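You operate a simulated robot arm through the tools that you are given. There is no shell and no other tool.

You are at the controls of a simulated robot arm. One attempt, no reset.

JOB
Start the plate cooler and hold the outlet gauge at 25 C or under with the least water.
Fine: first set the slack red star nut to the pack plate. Open the water fully, then the milk; trim the water to a mark. Leave both running.

The check looks at the end state, three seconds after you hand in, the way a careful person would. Anything else that was tipped, shoved, dropped, spilled or broken makes it a failure.

ROBOT AND FRAMES
A 6-joint arm with a two-finger parallel gripper, fixed in place. Base frame: the origin is on the floor under the middle of its stand, x ahead of it, y to its left, z up. Units: cm, rad, N and s.
It reaches about 106.6 cm from its shoulder. Its first joint turns from -2.897 to 2.897 rad. Payload 3.91 kg.
The tool frame sits at the grasp point between the pads (the TCP): z along the fingers, y along the line on which they close. The tips reach 3 cm beyond it. Largest opening 11 cm; finger width 2, thickness 1; the body of the gripper, 4.8 by 11.2 cm, starts 5.5 cm behind the TCP.
Orientation is told as [roll, pitch, yaw] about the base's x, y, z axes, in that order, counted from this pose: with the fingers straight down and closing along the base's y, the tool's x points along the base's -x, its y along +y and its z along -z.

CONTROLS
- The arm moves only by the tool servo_tool. Its argument "plan" is text: rows parted by semicolons, each of 7 numbers parted by spaces: the shift along the tool's x, y, z in cm, then the turn, a rotation vector about the tool's x, y, z in degrees, then the finger opening in cm, from 0 to 11. In form: x y z rx ry rz jaw; .... A call has 1 to 20 rows; each row is the pose to reach, as a shift and turn from the pose commanded when the call began, along the tool's axes at that moment. Rows are played at 5 a second. More than 5 cm and 0.15 rad between two rows, or a gripper value outside its range, and nothing of the call is played. A pose out of reach is approached as far as the arm can. The call stops where the force on the tool passes 70 N (or 10 N more than at its start, if that is more) or the arm is blocked; 0.2 s more then pass. The fingers move at their own pace (about 15.3 cm/s each) and stop on an object; they squeeze with about 25 N. The grip force told is the motor's: it shows also when the fingers shut on nothing. Time passes only in rows, and 0.2 s behind the last, so rows that repeat a pose let the fingers close. It gives the time, the measured TCP pose, the force on the tool (base axes), the opening and the grip force at its end, in the units of the frame above (readings bear some noise), with the torque about the TCP (base axes, N m) and any sound that the robot's microphone picked up.
- Cameras (640 x 400 px; columns grow to the right, rows downward): "scene" is fixed at [4.94, 49.76, 153.48]; the picture's right is [-0.22, -0.98, 0.00], its down [-0.53, 0.12, -0.84] and it looks along [0.82, -0.18, -0.54] (base axes); focal length 306 px, centre (320, 200). "wrist" rides on the gripper at [7.2, 1.7, -10.3] in the tool frame; the picture's right is [-0.23, 0.97, 0.00], its down [-0.76, -0.18, -0.62] and it looks along [-0.61, -0.14, 0.78] (tool axes); focal length 222 px, centre (320, 200). There is no depth. A picture from a camera that has moved, and an enlarged one, comes with that camera's place and axes in the base frame and with its lens.
- capture(camera): a new picture of that camera. No time passes.
- inspect(camera, box): a new picture of the part [left, top, right, bottom] of that camera's present view, enlarged. No time passes.
- hand_in(): hands the job in; it is judged then, once.

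Nothing tells you positions but the pictures and the camera data. Unless the task says otherwise, let go and move clear before handing in.

The tools are called after "Call:" as name(argument=value, ...) on one line, values as JSON. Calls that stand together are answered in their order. servo_tool: Moves the arm, as the interface text tells. Its arguments: {"type":"object","properties":{"plan":{"type":"string"}},"required":["plan"]} The other tools are called the same way: capture (camera) takes a picture; inspect (camera, box) takes an enlarged picture of a part of a camera's view; hand_in () hands the job in.

At the start:

```text
t: 0.0
position: [52.61, 27.59, 136.49]
ee_rot: [0.0, -0.003, 0.001]
ft_force: [0.7, -0.3, 0.0]
torque: [0.01, -0.02, 0.0]
finger_gap: 11.03
gripper_force: 0.0
```

scene: 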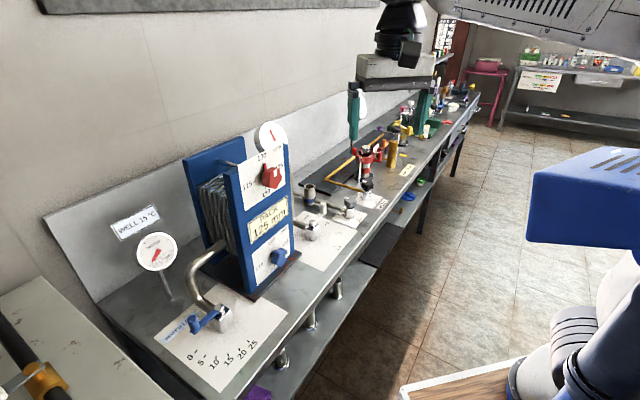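
wrist: 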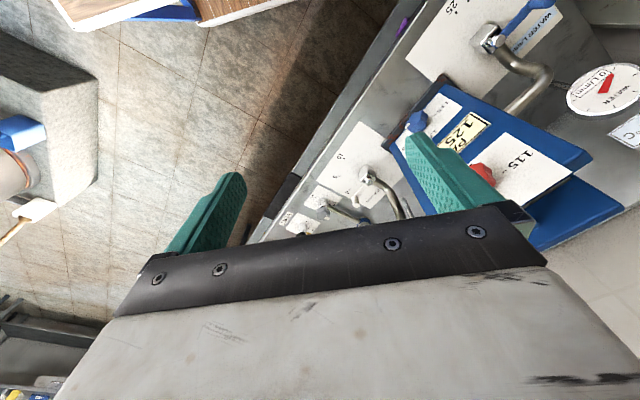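

I see a bench with a blue plate pack (red star nut above, blue one below), a water valve with a scale in front, and milk valves further on. I'll look closer before moving anything.

Call:
inspect(camera="scene", box=[180, 110, 310, 300])

Call:
inspect(camera="scene", box=[100, 200, 300, 400])

Call:
inspect(camera="scene", box=[270, 90, 450, 260])

Call:
inspect(camera="wrist", box=[300, 0, 640, 240])

```text
2.11 times, centred on (245, 205) of scene
camera zoom: at [4.94, 49.76, 153.48], right [-0.22, -0.98, 0.0], down [-0.53, 0.12, -0.84], along [0.82, -0.18, -0.54], focal length 643 px, centre (478, 190)
```

zoom: 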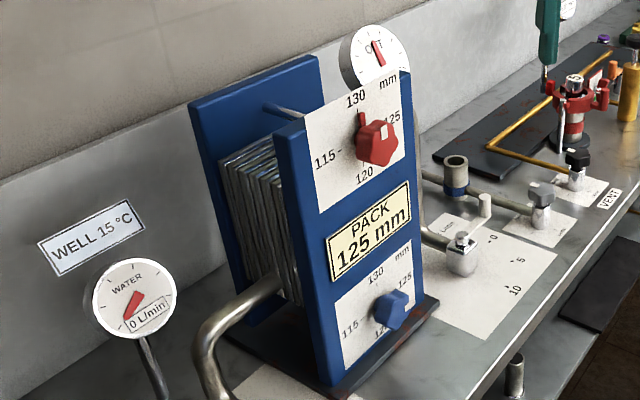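

```text
2.00 times, centred on (200, 300) of scene
camera zoom: at [4.94, 49.76, 153.48], right [-0.22, -0.98, 0.0], down [-0.53, 0.12, -0.84], along [0.82, -0.18, -0.54], focal length 611 px, centre (560, 0)
```

zoom: 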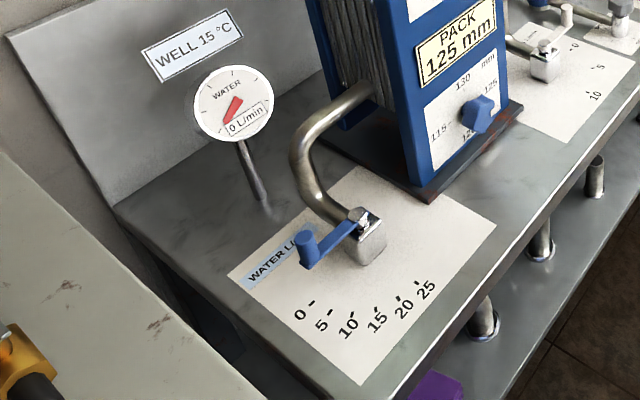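

```text
2.35 times, centred on (360, 175) of scene
camera zoom: at [4.94, 49.76, 153.48], right [-0.22, -0.98, 0.0], down [-0.53, 0.12, -0.84], along [0.82, -0.18, -0.54], focal length 719 px, centre (226, 259)
```

zoom: 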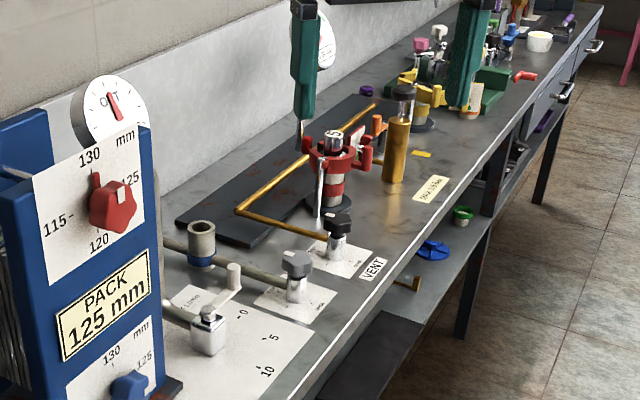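

```text
1.67 times, centred on (470, 120) of wrist
camera zoom: at [45.45, 29.24, 146.74], right [0.23, 0.97, 0.0], down [0.76, -0.18, 0.62], along [0.61, -0.14, -0.78], focal length 370 px, centre (70, 333)
```

zoom: 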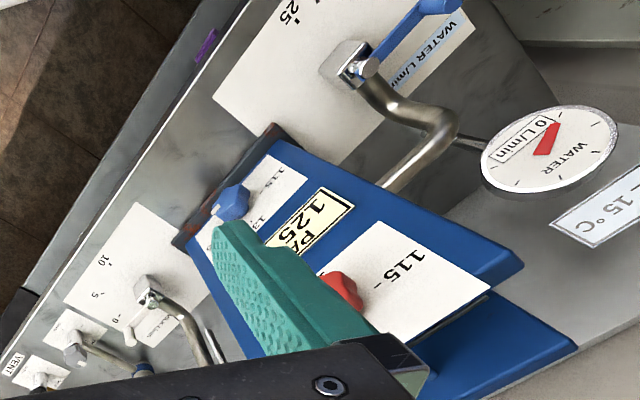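

The plate pack's red nut is around (66,47,121) and the bench runs diagonally. I'll zoom in further on gauges, dials and scales before moving.

Call:
inspect(camera="scene", box=[245, 110, 305, 155])

Call:
inspect(camera="scene", box=[235, 140, 305, 200])

Call:
inspect(camera="scene", box=[245, 225, 305, 300])

Call:
inspect(camera="scene", box=[295, 180, 370, 270])

Call:
inspect(camera="scene", box=[150, 280, 270, 390])

Call:
inspect(camera="scene", box=[340, 110, 430, 210])

Call:
inspect(camera="scene", box=[105, 200, 185, 280])

```text
8.89 times, centred on (275, 132) of scene
camera zoom: at [4.94, 49.76, 153.48], right [-0.22, -0.98, 0.0], down [-0.53, 0.12, -0.84], along [0.82, -0.18, -0.54], focal length 2716 px, centre (720, 800)
```

zoom: 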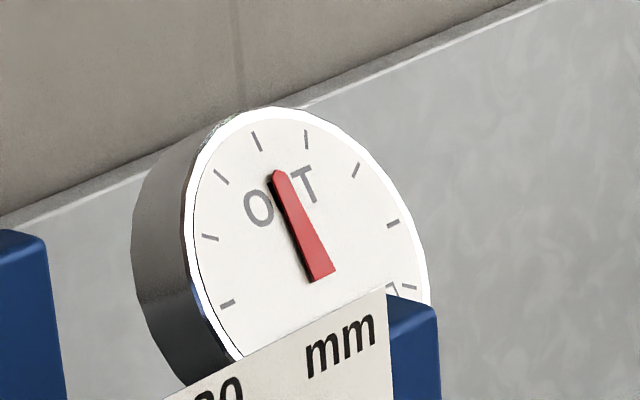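

```text
6.67 times, centred on (270, 170) of scene
camera zoom: at [4.94, 49.76, 153.48], right [-0.22, -0.98, 0.0], down [-0.53, 0.12, -0.84], along [0.82, -0.18, -0.54], focal length 2037 px, centre (653, 400)
```

zoom: 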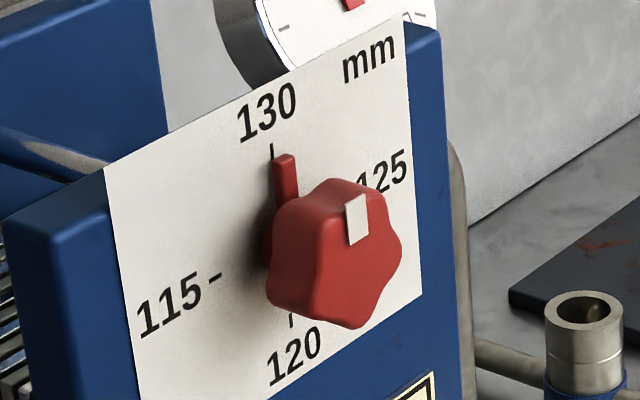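

```text
5.33 times, centred on (275, 262) of scene
camera zoom: at [4.94, 49.76, 153.48], right [-0.22, -0.98, 0.0], down [-0.53, 0.12, -0.84], along [0.82, -0.18, -0.54], focal length 1630 px, centre (560, -133)
```

zoom: 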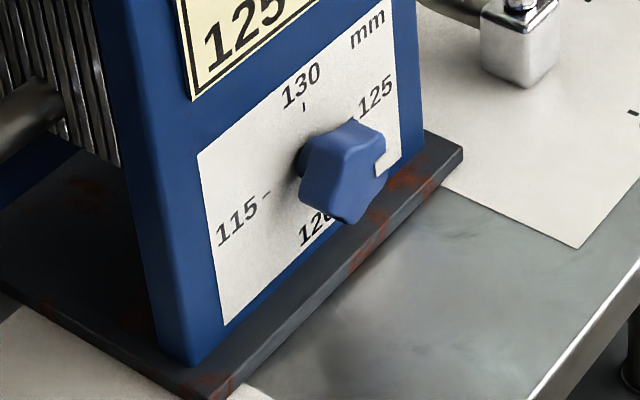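

```text
4.44 times, centred on (332, 225) of scene
camera zoom: at [4.94, 49.76, 153.48], right [-0.22, -0.98, 0.0], down [-0.53, 0.12, -0.84], along [0.82, -0.18, -0.54], focal length 1358 px, centre (264, 89)
```

zoom: 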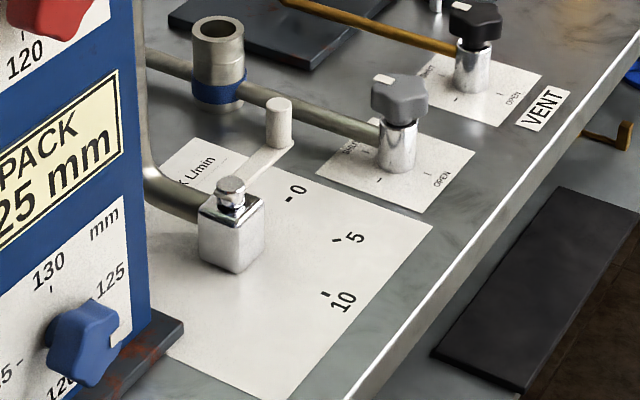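

```text
3.64 times, centred on (210, 335) of scene
camera zoom: at [4.94, 49.76, 153.48], right [-0.22, -0.98, 0.0], down [-0.53, 0.12, -0.84], along [0.82, -0.18, -0.54], focal length 1111 px, centre (720, -291)
```

zoom: 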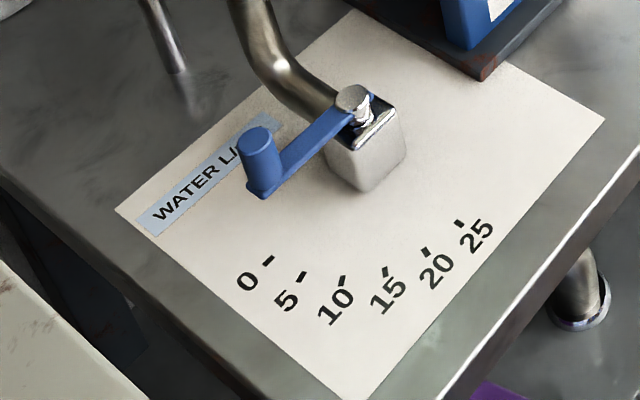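

```text
4.00 times, centred on (385, 160) of scene
camera zoom: at [4.94, 49.76, 153.48], right [-0.22, -0.98, 0.0], down [-0.53, 0.12, -0.84], along [0.82, -0.18, -0.54], focal length 1222 px, centre (60, 360)
```

zoom: 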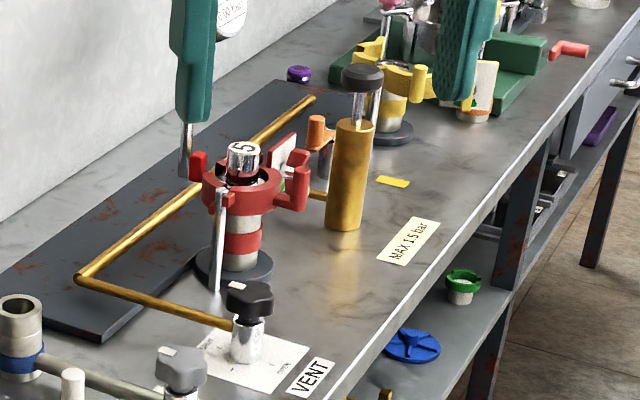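

```text
5.00 times, centred on (145, 240) of scene
camera zoom: at [4.94, 49.76, 153.48], right [-0.22, -0.98, 0.0], down [-0.53, 0.12, -0.84], along [0.82, -0.18, -0.54], focal length 1528 px, centre (1195, 0)
```

zoom: 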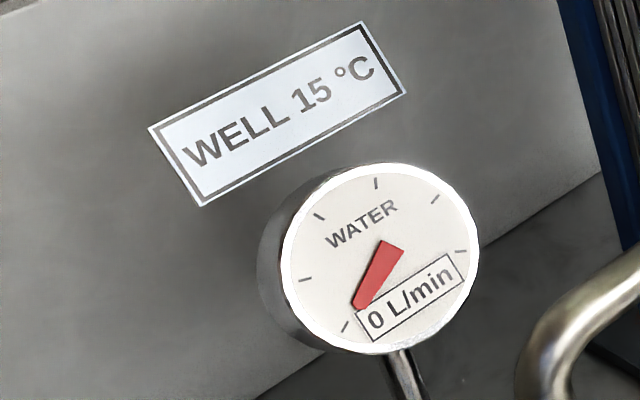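

The red nut's pointer is at 130 and should go to 125 (clockwise a quarter turn), the blue one already sits at 125. The water and milk levers are both at 0. I'll turn the wrist toward the bench for a closer look.

Call:
servo_tool(plan="0 0 0 0 0 -7.6 11; 0 0 0 0 0 -15.2 11; 0 0 0 0 0 -22.8 11; 0 0 0 0 0 -30.4 11; 0 0 0 0 0 -38 11; 0 0 0 0 0 -45.6 11")

Call:
capture(camera="wrist")

Call:
capture(camera="scene")

```text
t: 1.4
position: [52.66, 27.58, 136.4]
ee_rot: [0.0, 0.0, 0.799]
ft_force: [-0.3, -1.2, -0.5]
torque: [0.0, -0.02, -0.01]
finger_gap: 11.0
gripper_force: 0.0
```

```text
taken
camera wrist: at [46.45, 23.51, 146.72], right [-0.54, 0.84, 0.0], down [0.66, 0.42, 0.62], along [0.53, 0.34, -0.78], focal length 222 px, centre (320, 200)
```

wrist: 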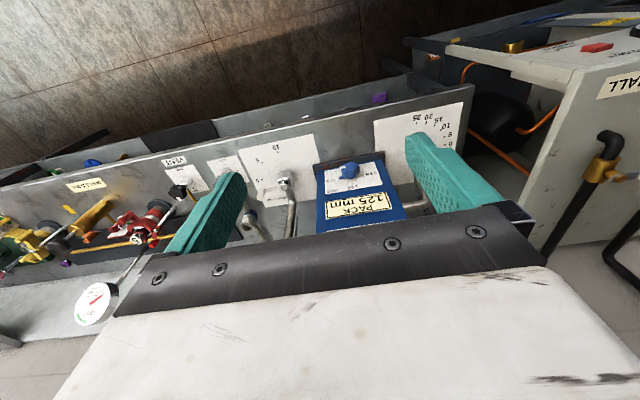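

```text
taken
```

scene: 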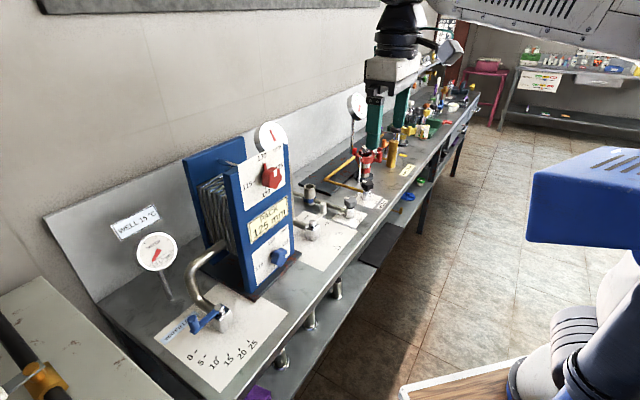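

Now I see the bench and pack upside-down from above. I'll tilt the wrist toward the plate for a face-on view of the red nut and the outlet gauge.

Call:
servo_tool(plan="0 0 0 0 -7.5 0 11; 0 0 0 0 -15 0 11; 0 0 0 0 -22.5 0 11; 0 0 0 0 -30 0 11; 0 0 0 0 -37.5 0 11; 0 0 0 0 -45 0 11")

Call:
capture(camera="wrist")

Call:
capture(camera="scene")

```text
t: 2.8
position: [52.85, 27.55, 136.39]
ee_rot: [0.001, -0.788, 0.796]
ft_force: [0.2, 1.3, 0.2]
torque: [0.0, -0.02, -0.01]
finger_gap: 11.01
gripper_force: 0.0
```

```text
taken
camera wrist: at [42.86, 19.89, 138.54], right [-0.58, 0.8, 0.16], down [0.19, -0.06, 0.98], along [0.79, 0.6, -0.12], focal length 222 px, centre (320, 200)
```

wrist: 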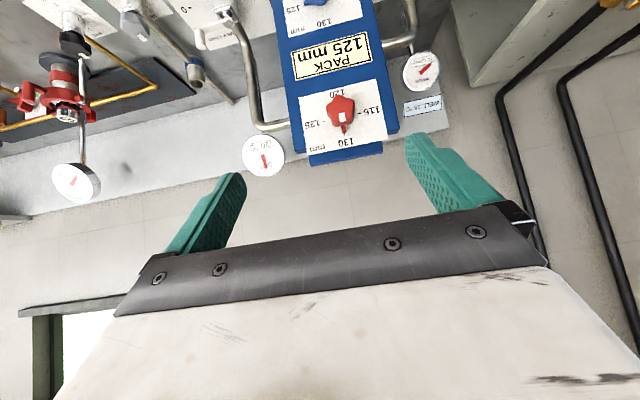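

```text
taken
```

scene: 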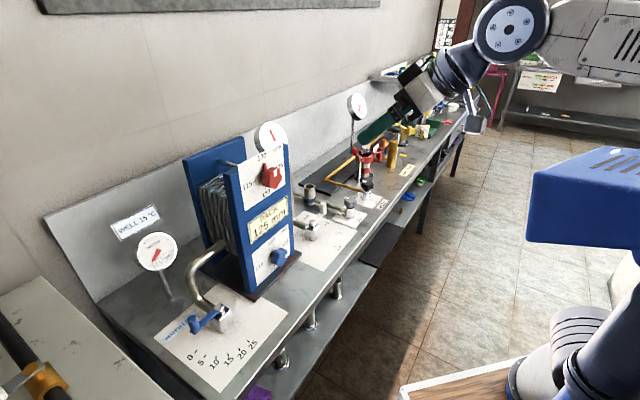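

The picture is upside-down but shows the red nut, OUT gauge and water gauge well. I'll zoom in on them.

Call:
inspect(camera="wrist", box=[270, 70, 400, 170])

Call:
inspect(camera="wrist", box=[230, 125, 300, 185])

Call:
inspect(camera="wrist", box=[100, 0, 270, 110])

Call:
inspect(camera="wrist", box=[0, 0, 200, 210])

```text
4.00 times, centred on (335, 120) of wrist
camera zoom: at [42.86, 19.89, 138.54], right [-0.58, 0.8, 0.16], down [0.19, -0.06, 0.98], along [0.79, 0.6, -0.12], focal length 888 px, centre (260, 520)
```

zoom: 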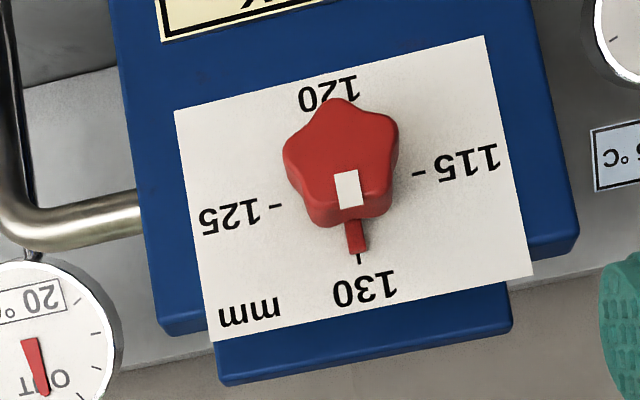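

```text
6.67 times, centred on (265, 155) of wrist
camera zoom: at [42.86, 19.89, 138.54], right [-0.58, 0.8, 0.16], down [0.19, -0.06, 0.98], along [0.79, 0.6, -0.12], focal length 1481 px, centre (687, 500)
```

zoom: 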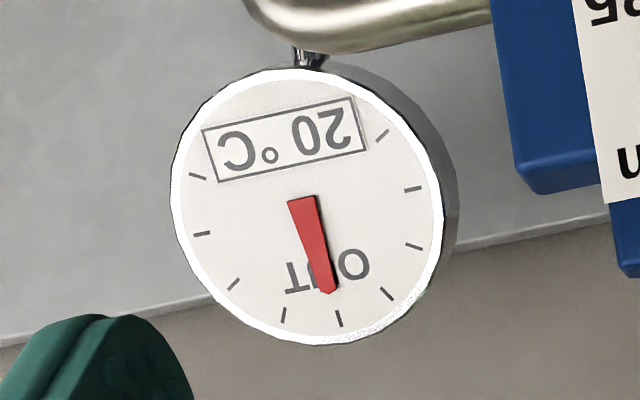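

```text
3.64 times, centred on (185, 55) of wrist
camera zoom: at [42.86, 19.89, 138.54], right [-0.58, 0.8, 0.16], down [0.19, -0.06, 0.98], along [0.79, 0.6, -0.12], focal length 808 px, centre (811, 727)
```

zoom: 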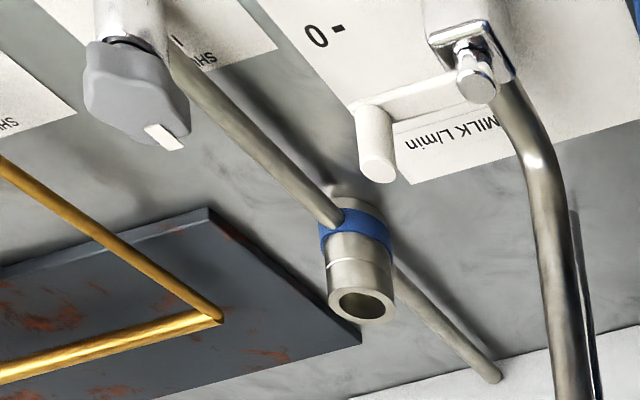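

```text
1.90 times, centred on (100, 105) of wrist
camera zoom: at [42.86, 19.89, 138.54], right [-0.58, 0.8, 0.16], down [0.19, -0.06, 0.98], along [0.79, 0.6, -0.12], focal length 423 px, centre (739, 381)
```

zoom: 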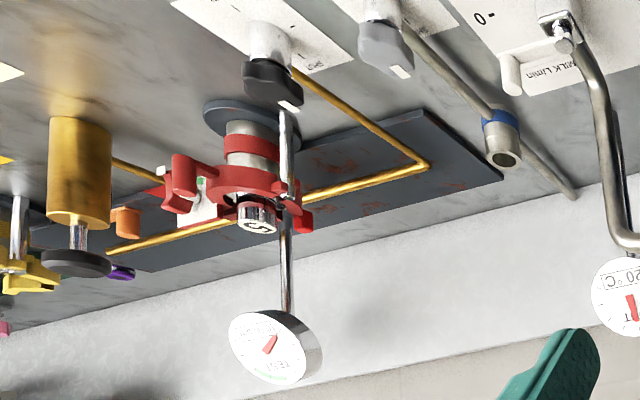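

The OUT gauge has a readout (20 °C now). The red nut is centred near (70,48.7,119.2) on the plate face, pointing at 130, and I'll line the gripper up horizontally in front of it.

Call:
servo_tool(plan="0.6 0.48 2.94 0 -7.5 0 11; 1.2 0.97 5.89 0 -15 0 11; 1.8 1.45 8.83 0 -22.4 0 11; 2.39 1.93 11.78 0 -29.9 0 11; 2.99 2.42 14.72 0 -37.4 0 11; 3.59 2.9 17.67 0 -44.85 0 11; 3.59 2.9 17.67 0 -44.85 0 11")

Call:
capture(camera="wrist")

Call:
capture(camera="scene")

```text
t: 4.4
position: [56.27, 37.71, 121.53]
ee_rot: [0.915, -1.564, -0.13]
ft_force: [-0.2, -0.4, 0.4]
torque: [-0.01, -0.04, -0.02]
finger_gap: 11.02
gripper_force: 0.1
out of reach, approached as far as the arm can: row 4, 5, 6, 7
```

```text
taken
camera wrist: at [47.77, 31.6, 114.44], right [-0.69, 0.69, 0.23], down [-0.31, -0.57, 0.76], along [0.66, 0.45, 0.6], focal length 222 px, centre (320, 200)
```

wrist: 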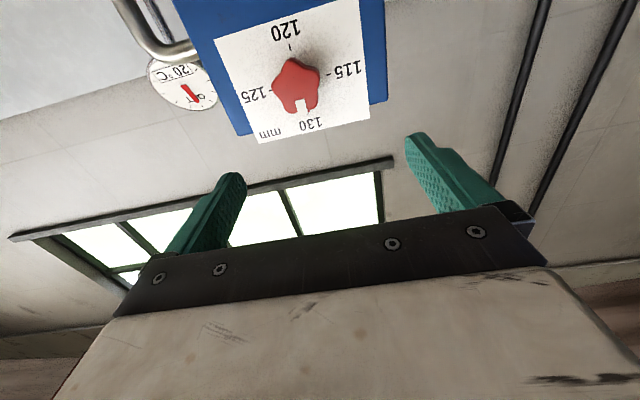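

```text
taken
```

scene: 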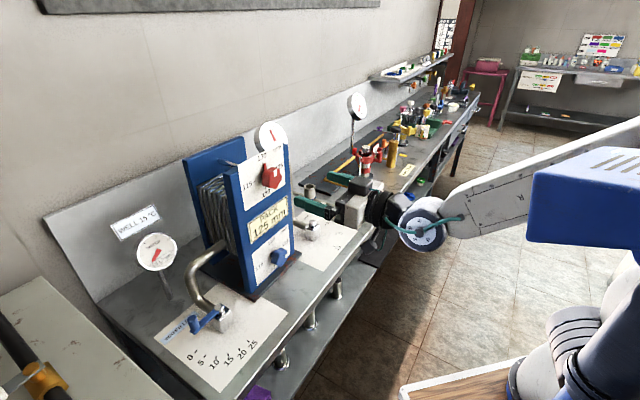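

The arm reached nearly the pose I asked for (small sideways miss near a joint limit), facing the plate square-on. Next I roll the gripper a quarter turn anticlockwise so that the coming clockwise quarter turn of the nut has room.

Call:
servo_tool(plan="0 0 0 0 0 -7.5 11; 0 0 0 0 0 -15 11; 0 0 0 0 0 -22.5 11; 0 0 0 0 0 -30 11; 0 0 0 0 0 -37.5 11; 0 0 0 0 0 -45 11; 0 0 0 0 0 -52.5 11; 0 0 0 0 0 -60 11; 0 0 0 0 0 -67.5 11; 0 0 0 0 0 -75 11; 0 0 0 0 0 -82.5 11; 0 0 0 0 0 -90 11; 0 0 0 0 0 -90 11")

Call:
capture(camera="wrist")

Call:
capture(camera="scene")

```text
t: 7.2
position: [56.07, 37.68, 121.83]
ee_rot: [-1.568, 0.001, 2.361]
ft_force: [-0.3, -0.4, -0.5]
torque: [0.03, -0.01, 0.02]
finger_gap: 10.99
gripper_force: 0.0
out of reach, approached as far as the arm can: row 6, 7, 8, 9, 10, 11
```

```text
taken
camera wrist: at [54.04, 25.24, 120.25], right [-0.16, 0.16, -0.97], down [-0.98, 0.1, 0.18], along [0.12, 0.98, 0.14], focal length 222 px, centre (320, 200)
```

wrist: 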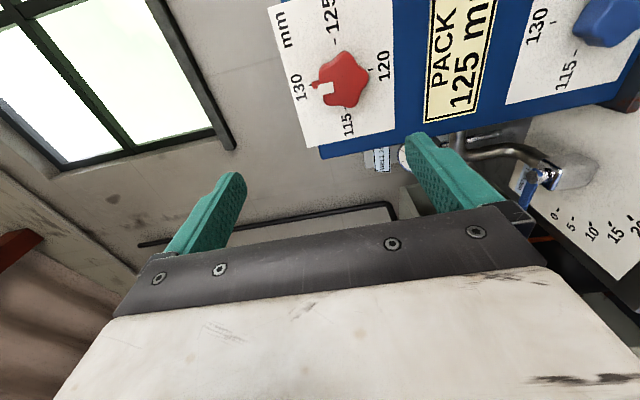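

```text
taken
```

scene: 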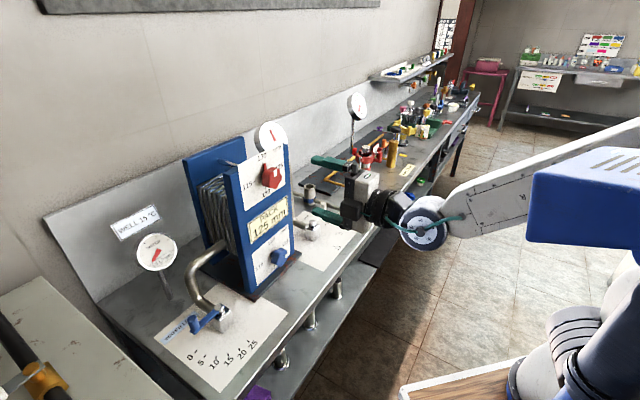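

The gripper is now rolled with fingers opening vertically and the camera on the right side. I'll zoom on the nut to fix its place more precisely.

Call:
inspect(camera="wrist", box=[260, 0, 400, 160])

Call:
inspect(camera="wrist", box=[500, 110, 640, 280])

```text
2.50 times, centred on (330, 80) of wrist
camera zoom: at [54.04, 25.24, 120.25], right [-0.16, 0.16, -0.97], down [-0.98, 0.1, 0.18], along [0.12, 0.98, 0.14], focal length 555 px, centre (295, 500)
```

zoom: 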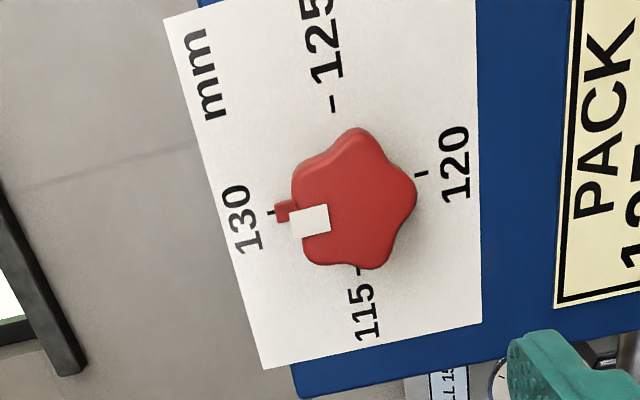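

```text
2.35 times, centred on (570, 195) of wrist
camera zoom: at [54.04, 25.24, 120.25], right [-0.16, 0.16, -0.97], down [-0.98, 0.1, 0.18], along [0.12, 0.98, 0.14], focal length 523 px, centre (-268, 212)
```

zoom: 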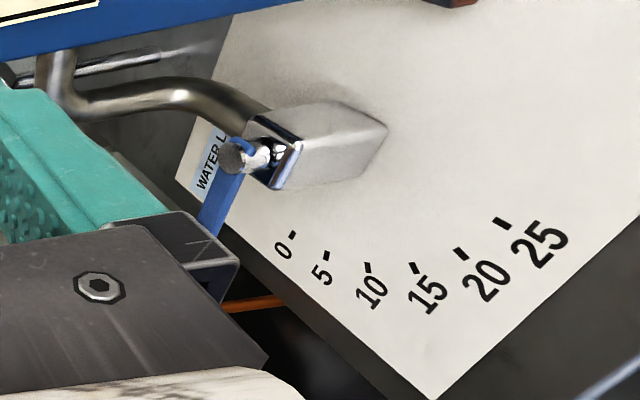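

The dial centre is at bench coordinates roughly (69.9,48.6,119.1), with the nut standing 1–4 cm proud. I'll advance to just in front of it with the jaws open and check the alignment.

Call:
servo_tool(plan="0.7 1 2 0 0 0 11; 1.4 2 4 0 0 0 11; 2.1 2.93 6 0 0 0 11; 2.1 2.93 8.5 0 0 0 11; 2.1 2.93 8.5 0 0 0 11")

Call:
capture(camera="wrist")

Call:
capture(camera="scene")

```text
t: 8.4
position: [61.2, 44.06, 119.49]
ee_rot: [-1.563, 0.0, 2.343]
ft_force: [-0.1, -0.2, 0.7]
torque: [0.03, -0.02, 0.01]
finger_gap: 10.98
gripper_force: 0.0
out of reach, approached as far as the arm can: row 1, 2, 3, 4, 5
```

```text
taken
camera wrist: at [58.88, 31.6, 117.84], right [-0.16, 0.16, -0.97], down [-0.98, 0.11, 0.18], along [0.14, 0.98, 0.14], focal length 222 px, centre (320, 200)
```

wrist: 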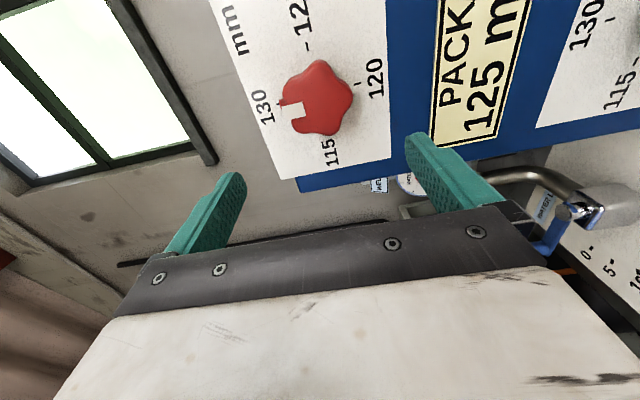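

```text
taken
```

scene: 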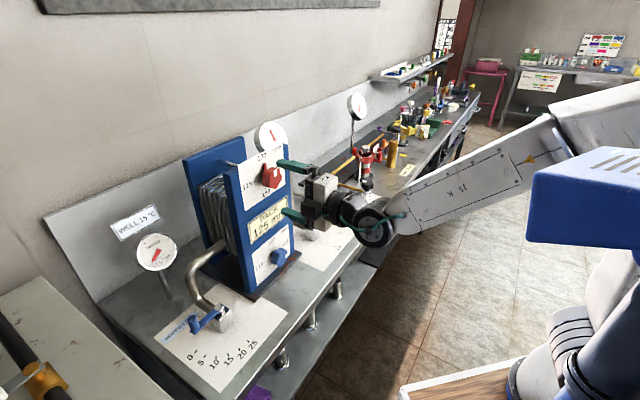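

The arm cannot get far enough to the right with a 45° heading, stopping about 3 cm left of the nut. I'll turn the heading about 3° clockwise and shift right to see whether that brings the nut axis in reach.

Call:
servo_tool(plan="0.9 0.2 0.05 0 1.1 0 11; 1.8 0.4 0.1 0 2.2 0 11; 2.66 0.59 0.12 0 3.24 0 11; 2.66 0.59 0.12 0 3.24 0 11")

Call:
capture(camera="wrist")

```text
t: 9.4
position: [62.96, 42.51, 119.02]
ee_rot: [-1.567, -0.001, 2.303]
ft_force: [0.4, 0.0, -0.5]
torque: [-0.01, 0.04, 0.02]
finger_gap: 11.01
gripper_force: 0.1
out of reach, approached as far as the arm can: row 1, 2, 3, 4
```

```text
taken
camera wrist: at [60.14, 30.21, 117.28], right [-0.15, 0.17, -0.97], down [-0.97, 0.15, 0.18], along [0.18, 0.97, 0.14], focal length 222 px, centre (320, 200)
```

wrist: 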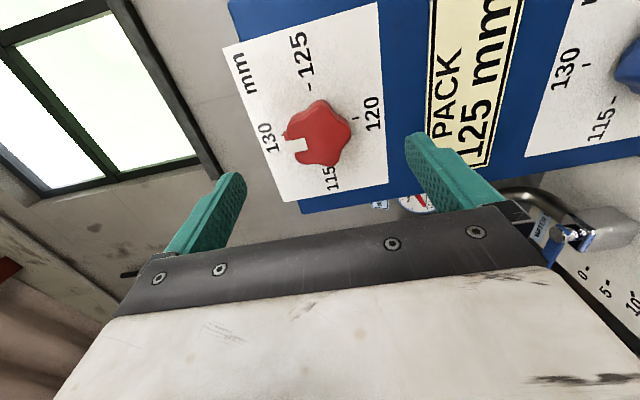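

Now nearly on the nut's axis, with the nut centred between the fingers in view. I'll turn another couple of degrees and slide the open jaws over the nut.

Call:
servo_tool(plan="0.2 0.1 0.4 0 1.2 0 11; 0.25 0.12 1 0 2.45 0 11; 0.3 0.12 2 0 2.45 0 11; 0.35 0.12 3 0 2.45 0 11; 0.4 0.12 4 0 2.45 0 11; 0.4 0.12 4.45 0 2.45 0 11; 0.4 0.12 4.45 0 2.45 0 11")

Call:
capture(camera="wrist")

Call:
capture(camera="scene")

```text
t: 11.0
position: [66.52, 45.12, 118.86]
ee_rot: [-1.57, 0.004, 2.267]
ft_force: [-0.6, -0.1, -0.6]
torque: [0.02, 0.05, 0.0]
finger_gap: 11.01
gripper_force: 0.0
```

```text
taken
camera wrist: at [63.32, 33.01, 117.25], right [-0.15, 0.17, -0.97], down [-0.97, 0.18, 0.18], along [0.21, 0.97, 0.14], focal length 222 px, centre (320, 200)
```

wrist: 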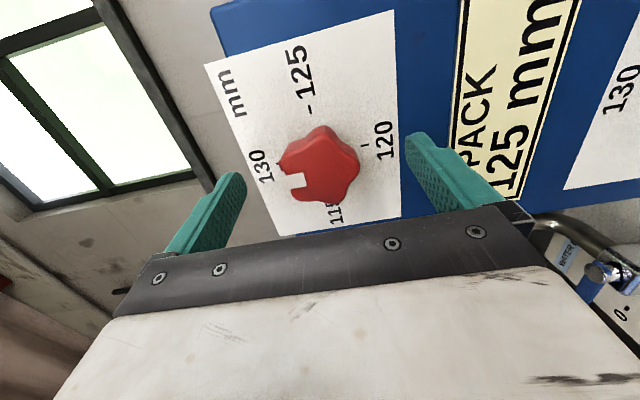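

```text
taken
```

scene: 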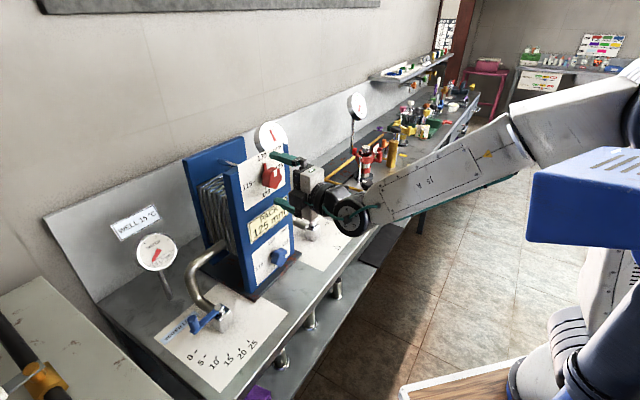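

The jaws now straddle the nut. I'll zoom in to check depth before closing.

Call:
inspect(camera="wrist", box=[180, 80, 480, 260])

Call:
inspect(camera="scene", box=[230, 120, 350, 240])

```text
2.13 times, centred on (330, 170) of wrist
camera zoom: at [63.32, 33.01, 117.25], right [-0.15, 0.17, -0.97], down [-0.97, 0.18, 0.18], along [0.21, 0.97, 0.14], focal length 474 px, centre (299, 264)
```

zoom: 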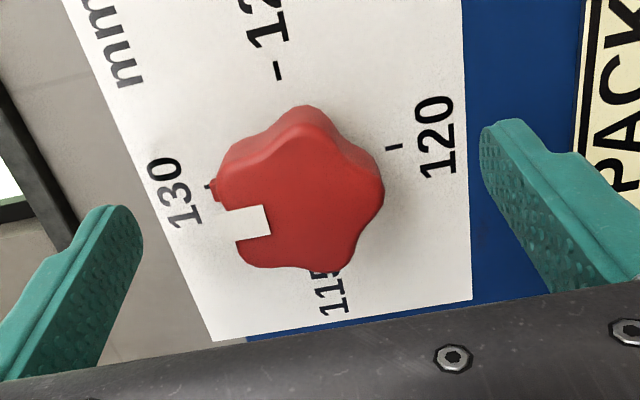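

```text
3.33 times, centred on (290, 180) of scene
camera zoom: at [4.94, 49.76, 153.48], right [-0.22, -0.98, 0.0], down [-0.53, 0.12, -0.84], along [0.82, -0.18, -0.54], focal length 1018 px, centre (420, 267)
```

zoom: 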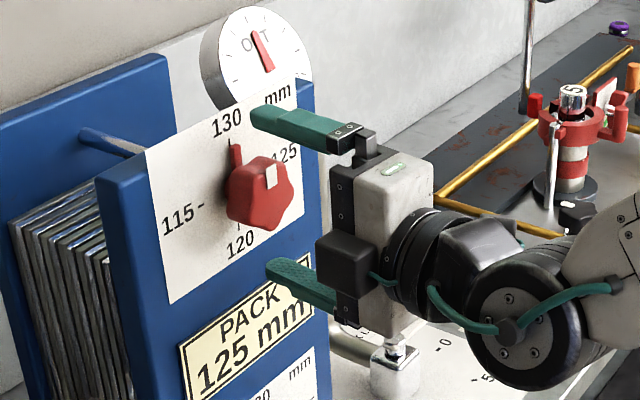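

The fingers straddle the nut nicely at mid-depth. I close the jaws on it.

Call:
servo_tool(plan="0 0 0 0 0 0 7; 0 0 0 0 0 0 5.5; 0 0 0 0 0 0 4; 0 0 0 0 0 0 4; 0 0 0 0 0 0 4")

Call:
inspect(camera="wrist", box=[180, 80, 480, 260])

Call:
inspect(camera="scene", box=[230, 120, 350, 240])

```text
t: 12.2
position: [66.48, 45.18, 118.97]
ee_rot: [-1.57, -0.001, 2.268]
ft_force: [1.5, 2.2, 4.9]
torque: [0.1, -0.11, 0.02]
finger_gap: 4.63
gripper_force: 45.3
```

```text
2.13 times, centred on (330, 170) of wrist
camera zoom: at [63.31, 33.02, 117.29], right [-0.15, 0.17, -0.97], down [-0.97, 0.18, 0.18], along [0.21, 0.97, 0.14], focal length 474 px, centre (299, 264)
```

zoom: 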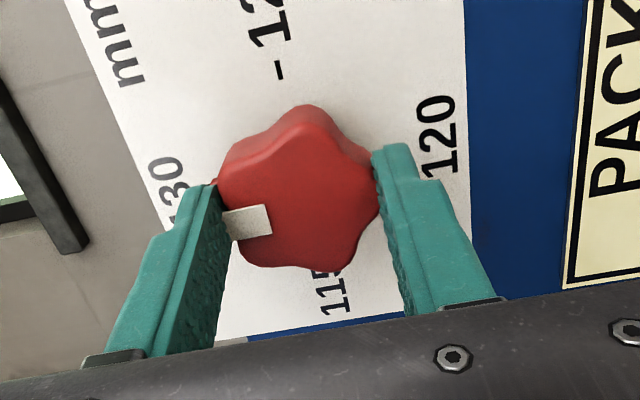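

```text
3.33 times, centred on (290, 180) of scene
camera zoom: at [4.94, 49.76, 153.48], right [-0.22, -0.98, 0.0], down [-0.53, 0.12, -0.84], along [0.82, -0.18, -0.54], focal length 1018 px, centre (420, 267)
```

zoom: 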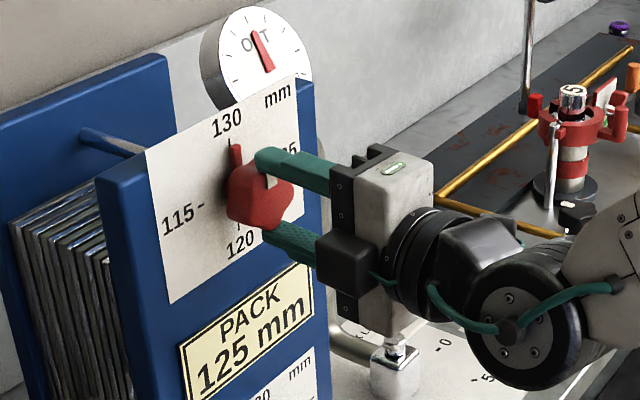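

The grip is firm (4.6 cm across the nut). Now I turn it clockwise, first half way, and watch the force.

Call:
servo_tool(plan="0 0 0 0 0 6 4; 0 0 0 0 0 12 4; 0 0 0 0 0 18 4; 0 0 0 0 0 24 4; 0 0 0 0 0 30 4; 0 0 0 0 0 36 4; 0 0 0 0 0 42 4; 0 0 0 0 0 45 4; 0 0 0 0 0 45 4")

Call:
inspect(camera="wrist", box=[180, 80, 480, 260])

Call:
inspect(camera="scene", box=[230, 120, 350, 240])

```text
t: 14.2
position: [66.41, 45.2, 118.67]
ee_rot: [-1.565, -0.785, 2.265]
ft_force: [-9.6, -1.0, -3.2]
torque: [-0.47, 0.42, 0.44]
finger_gap: 4.75
gripper_force: 45.3
```

```text
2.13 times, centred on (330, 170) of wrist
camera zoom: at [61.11, 35.59, 112.47], right [-0.55, 0.65, -0.53], down [-0.74, -0.08, 0.67], along [0.39, 0.76, 0.53], focal length 474 px, centre (299, 264)
```

zoom: 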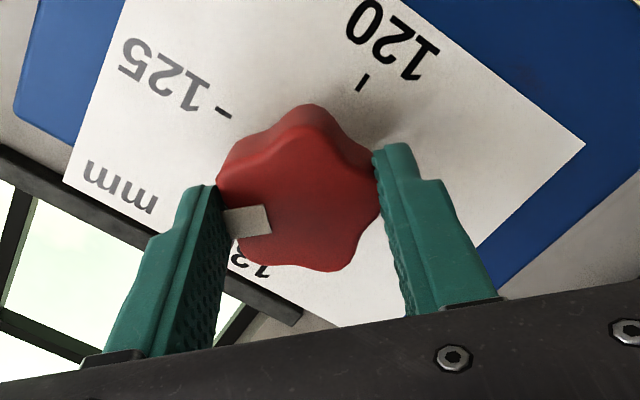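

```text
3.33 times, centred on (290, 180) of scene
camera zoom: at [4.94, 49.76, 153.48], right [-0.22, -0.98, 0.0], down [-0.53, 0.12, -0.84], along [0.82, -0.18, -0.54], focal length 1018 px, centre (420, 267)
```

zoom: 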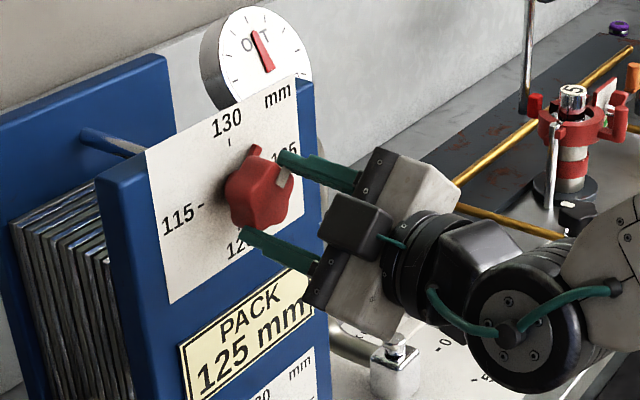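

The nut turns with the gripper: the pointer is half way from 130 to 125. I continue the rest of the quarter turn.

Call:
servo_tool(plan="0 0 0 0 0 6 4; 0 0 0 0 0 12 4; 0 0 0 0 0 18 4; 0 0 0 0 0 24 4; 0 0 0 0 0 30 4; 0 0 0 0 0 36 4; 0 0 0 0 0 42 4; 0 0 0 0 0 45 4; 0 0 0 0 0 45 4")

Call:
inspect(camera="wrist", box=[180, 80, 480, 260])

Call:
inspect(camera="scene", box=[230, 120, 350, 240])

```text
t: 16.2
position: [66.4, 45.42, 118.66]
ee_rot: [-0.335, -1.566, 1.036]
ft_force: [-31.8, 11.0, -28.3]
torque: [-0.35, 0.36, 1.55]
finger_gap: 4.7
gripper_force: 44.8
```

```text
2.13 times, centred on (330, 170) of wrist
camera zoom: at [57.4, 40.06, 111.51], right [-0.63, 0.75, 0.23], down [-0.36, -0.53, 0.77], along [0.69, 0.4, 0.6], focal length 474 px, centre (299, 264)
```

zoom: 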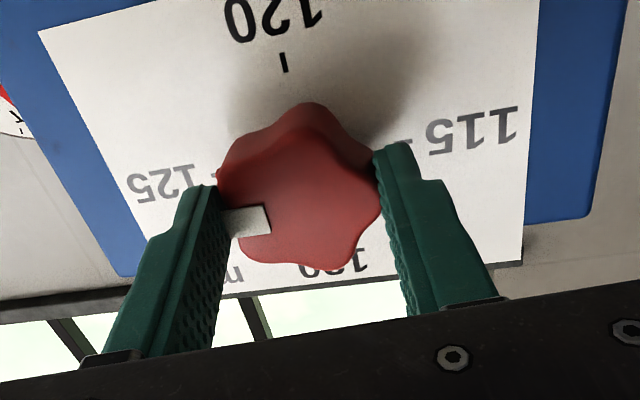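

```text
3.33 times, centred on (290, 180) of scene
camera zoom: at [4.94, 49.76, 153.48], right [-0.22, -0.98, 0.0], down [-0.53, 0.12, -0.84], along [0.82, -0.18, -0.54], focal length 1018 px, centre (420, 267)
```

zoom: 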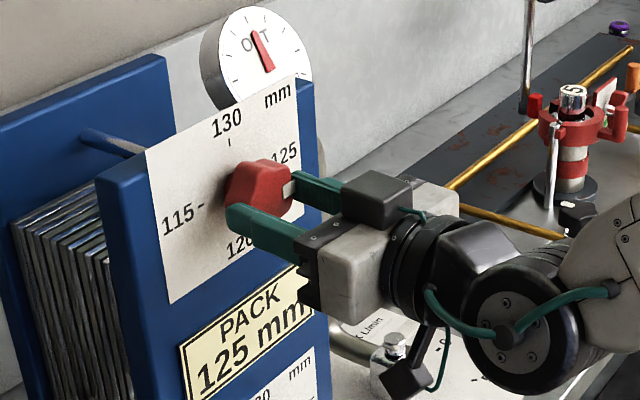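

The nut has been turned a full 90°. I'll relax the grip and back off to see exactly where the pointer stands.

Call:
servo_tool(plan="0 0 0 0 0 0 6; 0 0 0 0 0 0 8; 0 0 0 0 0 0 11; 0 0 0 0 0 0 11; 0 0 -2 0 0 0 11; 0 0 -5 0 0 0 11; 0 0 -9 0 0 0 11; 0 0 -9 0 0 0 11")

Call:
capture(camera="wrist")

Call:
inspect(camera="scene", box=[235, 130, 315, 200])

```text
t: 18.0
position: [59.37, 39.01, 118.7]
ee_rot: [-0.403, -1.57, 1.098]
ft_force: [0.0, 0.2, 0.4]
torque: [0.0, -0.02, -0.02]
finger_gap: 11.0
gripper_force: 0.1
```

```text
taken
camera wrist: at [50.38, 33.77, 111.41], right [-0.62, 0.75, 0.23], down [-0.36, -0.53, 0.76], along [0.69, 0.39, 0.61], focal length 222 px, centre (320, 200)
```

wrist: 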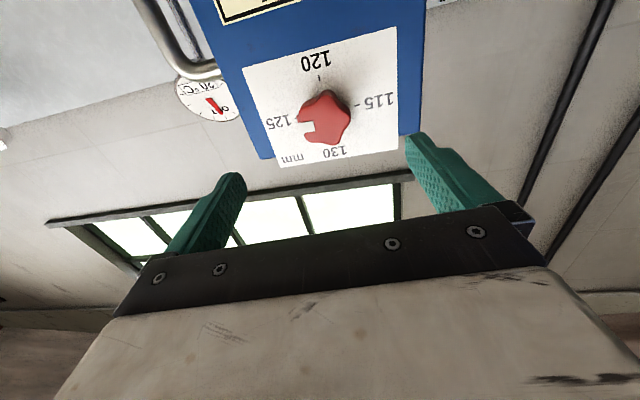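

```text
5.71 times, centred on (275, 165) of scene
camera zoom: at [4.94, 49.76, 153.48], right [-0.22, -0.98, 0.0], down [-0.53, 0.12, -0.84], along [0.82, -0.18, -0.54], focal length 1746 px, centre (577, 400)
```

zoom: 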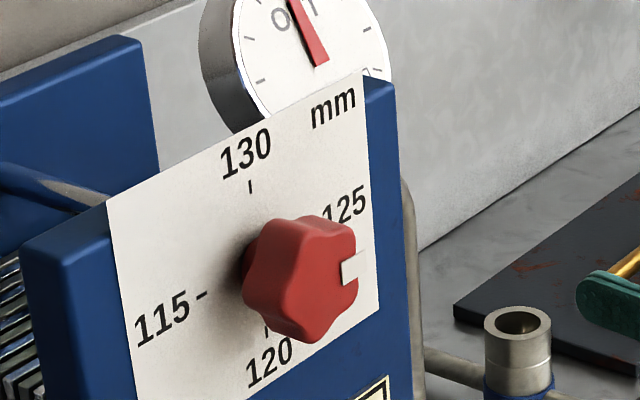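

Call:
inspect(camera="wrist", box=[260, 60, 400, 180])

```text
3.33 times, centred on (330, 120) of wrist
camera zoom: at [50.38, 33.77, 111.41], right [-0.62, 0.75, 0.23], down [-0.36, -0.53, 0.76], along [0.69, 0.39, 0.61], focal length 740 px, centre (287, 467)
```

zoom: 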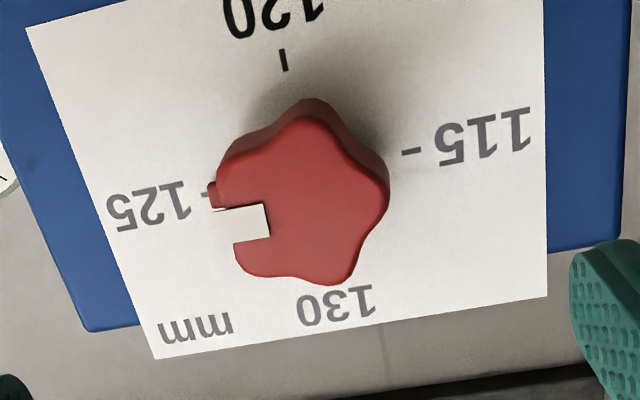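

The pointer now lines up with 125. The water lever pivots near (56,63) with its knob near (51.5,67.5,top 96.7), 0 pointing left along the bench and 25 pointing to the robot. I'll bring the tool back to vertical while moving left, staying clear of the pack.

Call:
servo_tool(plan="0.06 1.9 -0.17 0 7.5 0 11; 0.12 3.9 -0.34 0 15 0 11; 0.18 5.8 -0.51 0 22.5 0 11; 0.23 7.8 -0.68 0 30 0 11; 0.29 9.7 -0.85 0 37.5 0 11; 0.35 11.65 -1.03 0 45 0 11; 0.41 13.6 -1.2 0 52.5 0 11; 0.47 15.5 -1.37 0 60 0 11; 0.53 17.5 -1.54 0 67.5 0 11; 0.58 19.4 -1.71 0 75 0 11; 0.64 21.4 -1.88 0 82.5 0 11; 0.7 23.3 -2.05 0 90 0 11; 0.7 23.3 -2.05 0 90 0 11")

Call:
capture(camera="wrist")

Call:
capture(camera="scene")

```text
t: 20.8
position: [43.29, 55.96, 118.32]
ee_rot: [0.002, 0.003, 0.697]
ft_force: [-0.3, 0.3, 0.6]
torque: [0.01, 0.01, 0.0]
finger_gap: 11.0
gripper_force: 0.1
```

```text
taken
camera wrist: at [36.64, 52.65, 128.68], right [-0.45, 0.89, 0.0], down [0.7, 0.35, 0.62], along [0.55, 0.28, -0.78], focal length 222 px, centre (320, 200)
```

wrist: 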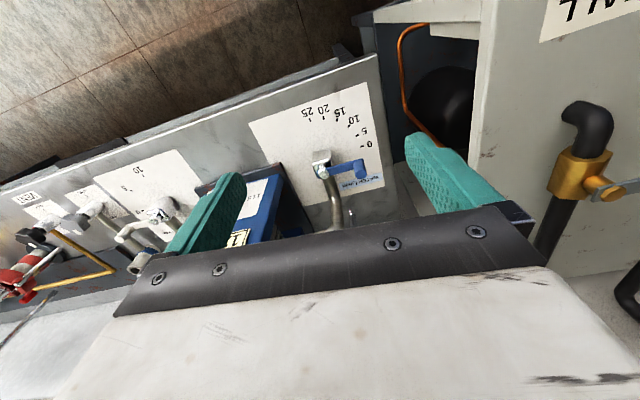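

```text
taken
```

scene: 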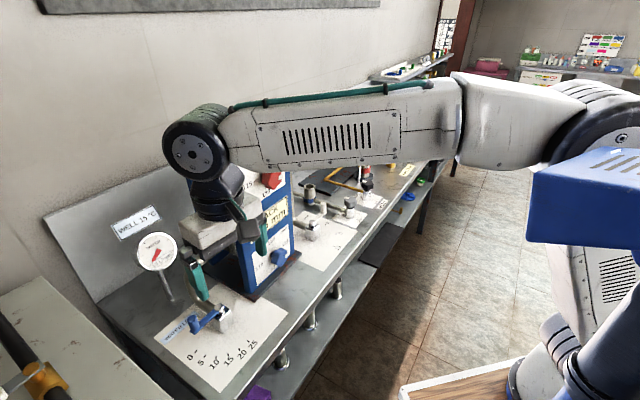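

The tool is vertical again, left of the pack, with the water lever in view; a tall cabinet stands further left. I'll zoom on the lever to measure it.

Call:
inspect(camera="wrist", box=[240, 70, 420, 230])

Call:
inspect(camera="scene", box=[150, 240, 290, 390])

```text
2.50 times, centred on (330, 150) of wrist
camera zoom: at [36.64, 52.65, 128.68], right [-0.45, 0.89, 0.0], down [0.7, 0.35, 0.62], along [0.55, 0.28, -0.78], focal length 555 px, centre (295, 325)
```

zoom: 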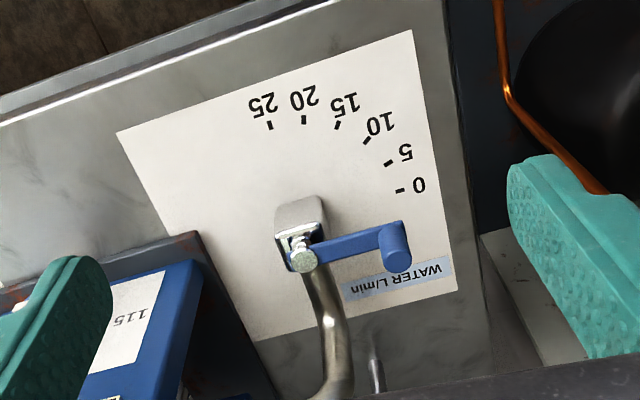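

```text
2.67 times, centred on (220, 315) of scene
camera zoom: at [4.94, 49.76, 153.48], right [-0.22, -0.98, 0.0], down [-0.53, 0.12, -0.84], along [0.82, -0.18, -0.54], focal length 815 px, centre (587, -107)
```

zoom: 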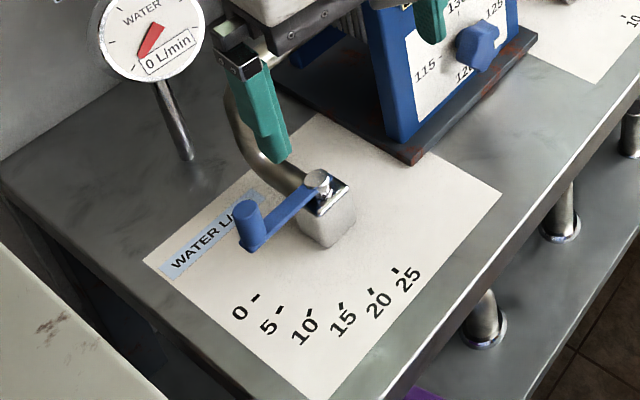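

The water knob's top centre is near (51.0,67.4,97.1), pivot near (55.8,63.0). I'll move above the knob with the tool squared to yaw 0.

Call:
servo_tool(plan="-2.2 0.64 2.2 0 0 6.65 11; -4.4 1.28 4.4 0 0 13.3 11; -6.66 1.9 6.65 0 0 19.95 11; -8.9 2.55 8.9 0 0 26.6 11; -11.1 3.2 11.1 0 0 33.25 11; -13.32 3.83 13.3 0 0 39.9 11; -13.32 3.83 13.3 0 0 39.9 11")

Call:
capture(camera="wrist")

Call:
capture(camera="scene")

```text
t: 22.4
position: [50.92, 67.36, 104.71]
ee_rot: [-0.003, 0.001, -0.002]
ft_force: [-0.3, -0.7, -0.5]
torque: [-0.03, -0.01, -0.03]
finger_gap: 11.01
gripper_force: 0.1
```

```text
taken
camera wrist: at [43.77, 69.09, 115.08], right [0.23, 0.97, 0.0], down [0.76, -0.18, 0.62], along [0.61, -0.14, -0.78], focal length 222 px, centre (320, 200)
```

wrist: 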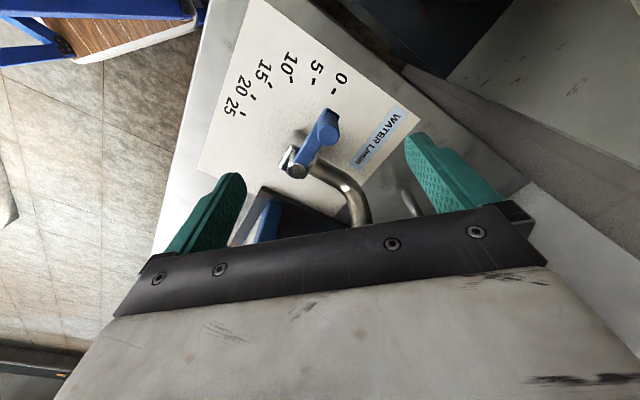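

```text
taken
```

scene: 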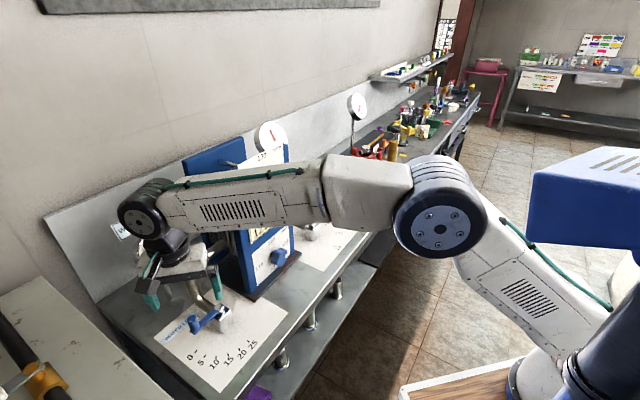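

I'm above the knob now. A zoom to check centring before descending.

Call:
inspect(camera="wrist", box=[220, 60, 440, 220])

Call:
inspect(camera="scene", box=[110, 200, 260, 350])

```text
2.50 times, centred on (330, 140) of wrist
camera zoom: at [43.77, 69.09, 115.08], right [0.23, 0.97, 0.0], down [0.76, -0.18, 0.62], along [0.61, -0.14, -0.78], focal length 555 px, centre (295, 350)
```

zoom: 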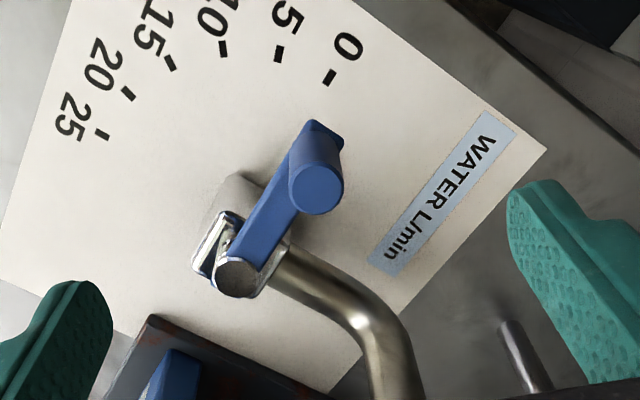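

```text
2.67 times, centred on (185, 275) of scene
camera zoom: at [4.94, 49.76, 153.48], right [-0.22, -0.98, 0.0], down [-0.53, 0.12, -0.84], along [0.82, -0.18, -0.54], focal length 815 px, centre (680, 0)
```

zoom: 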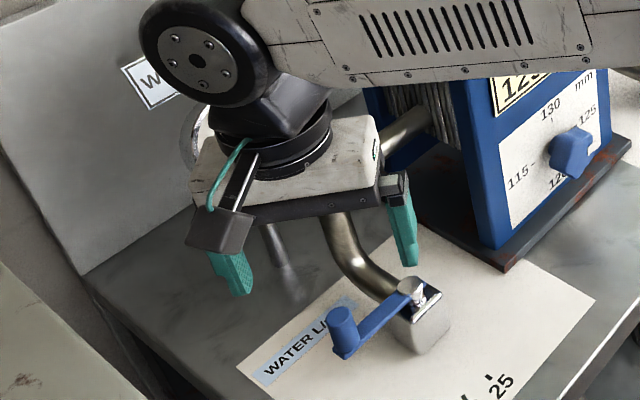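

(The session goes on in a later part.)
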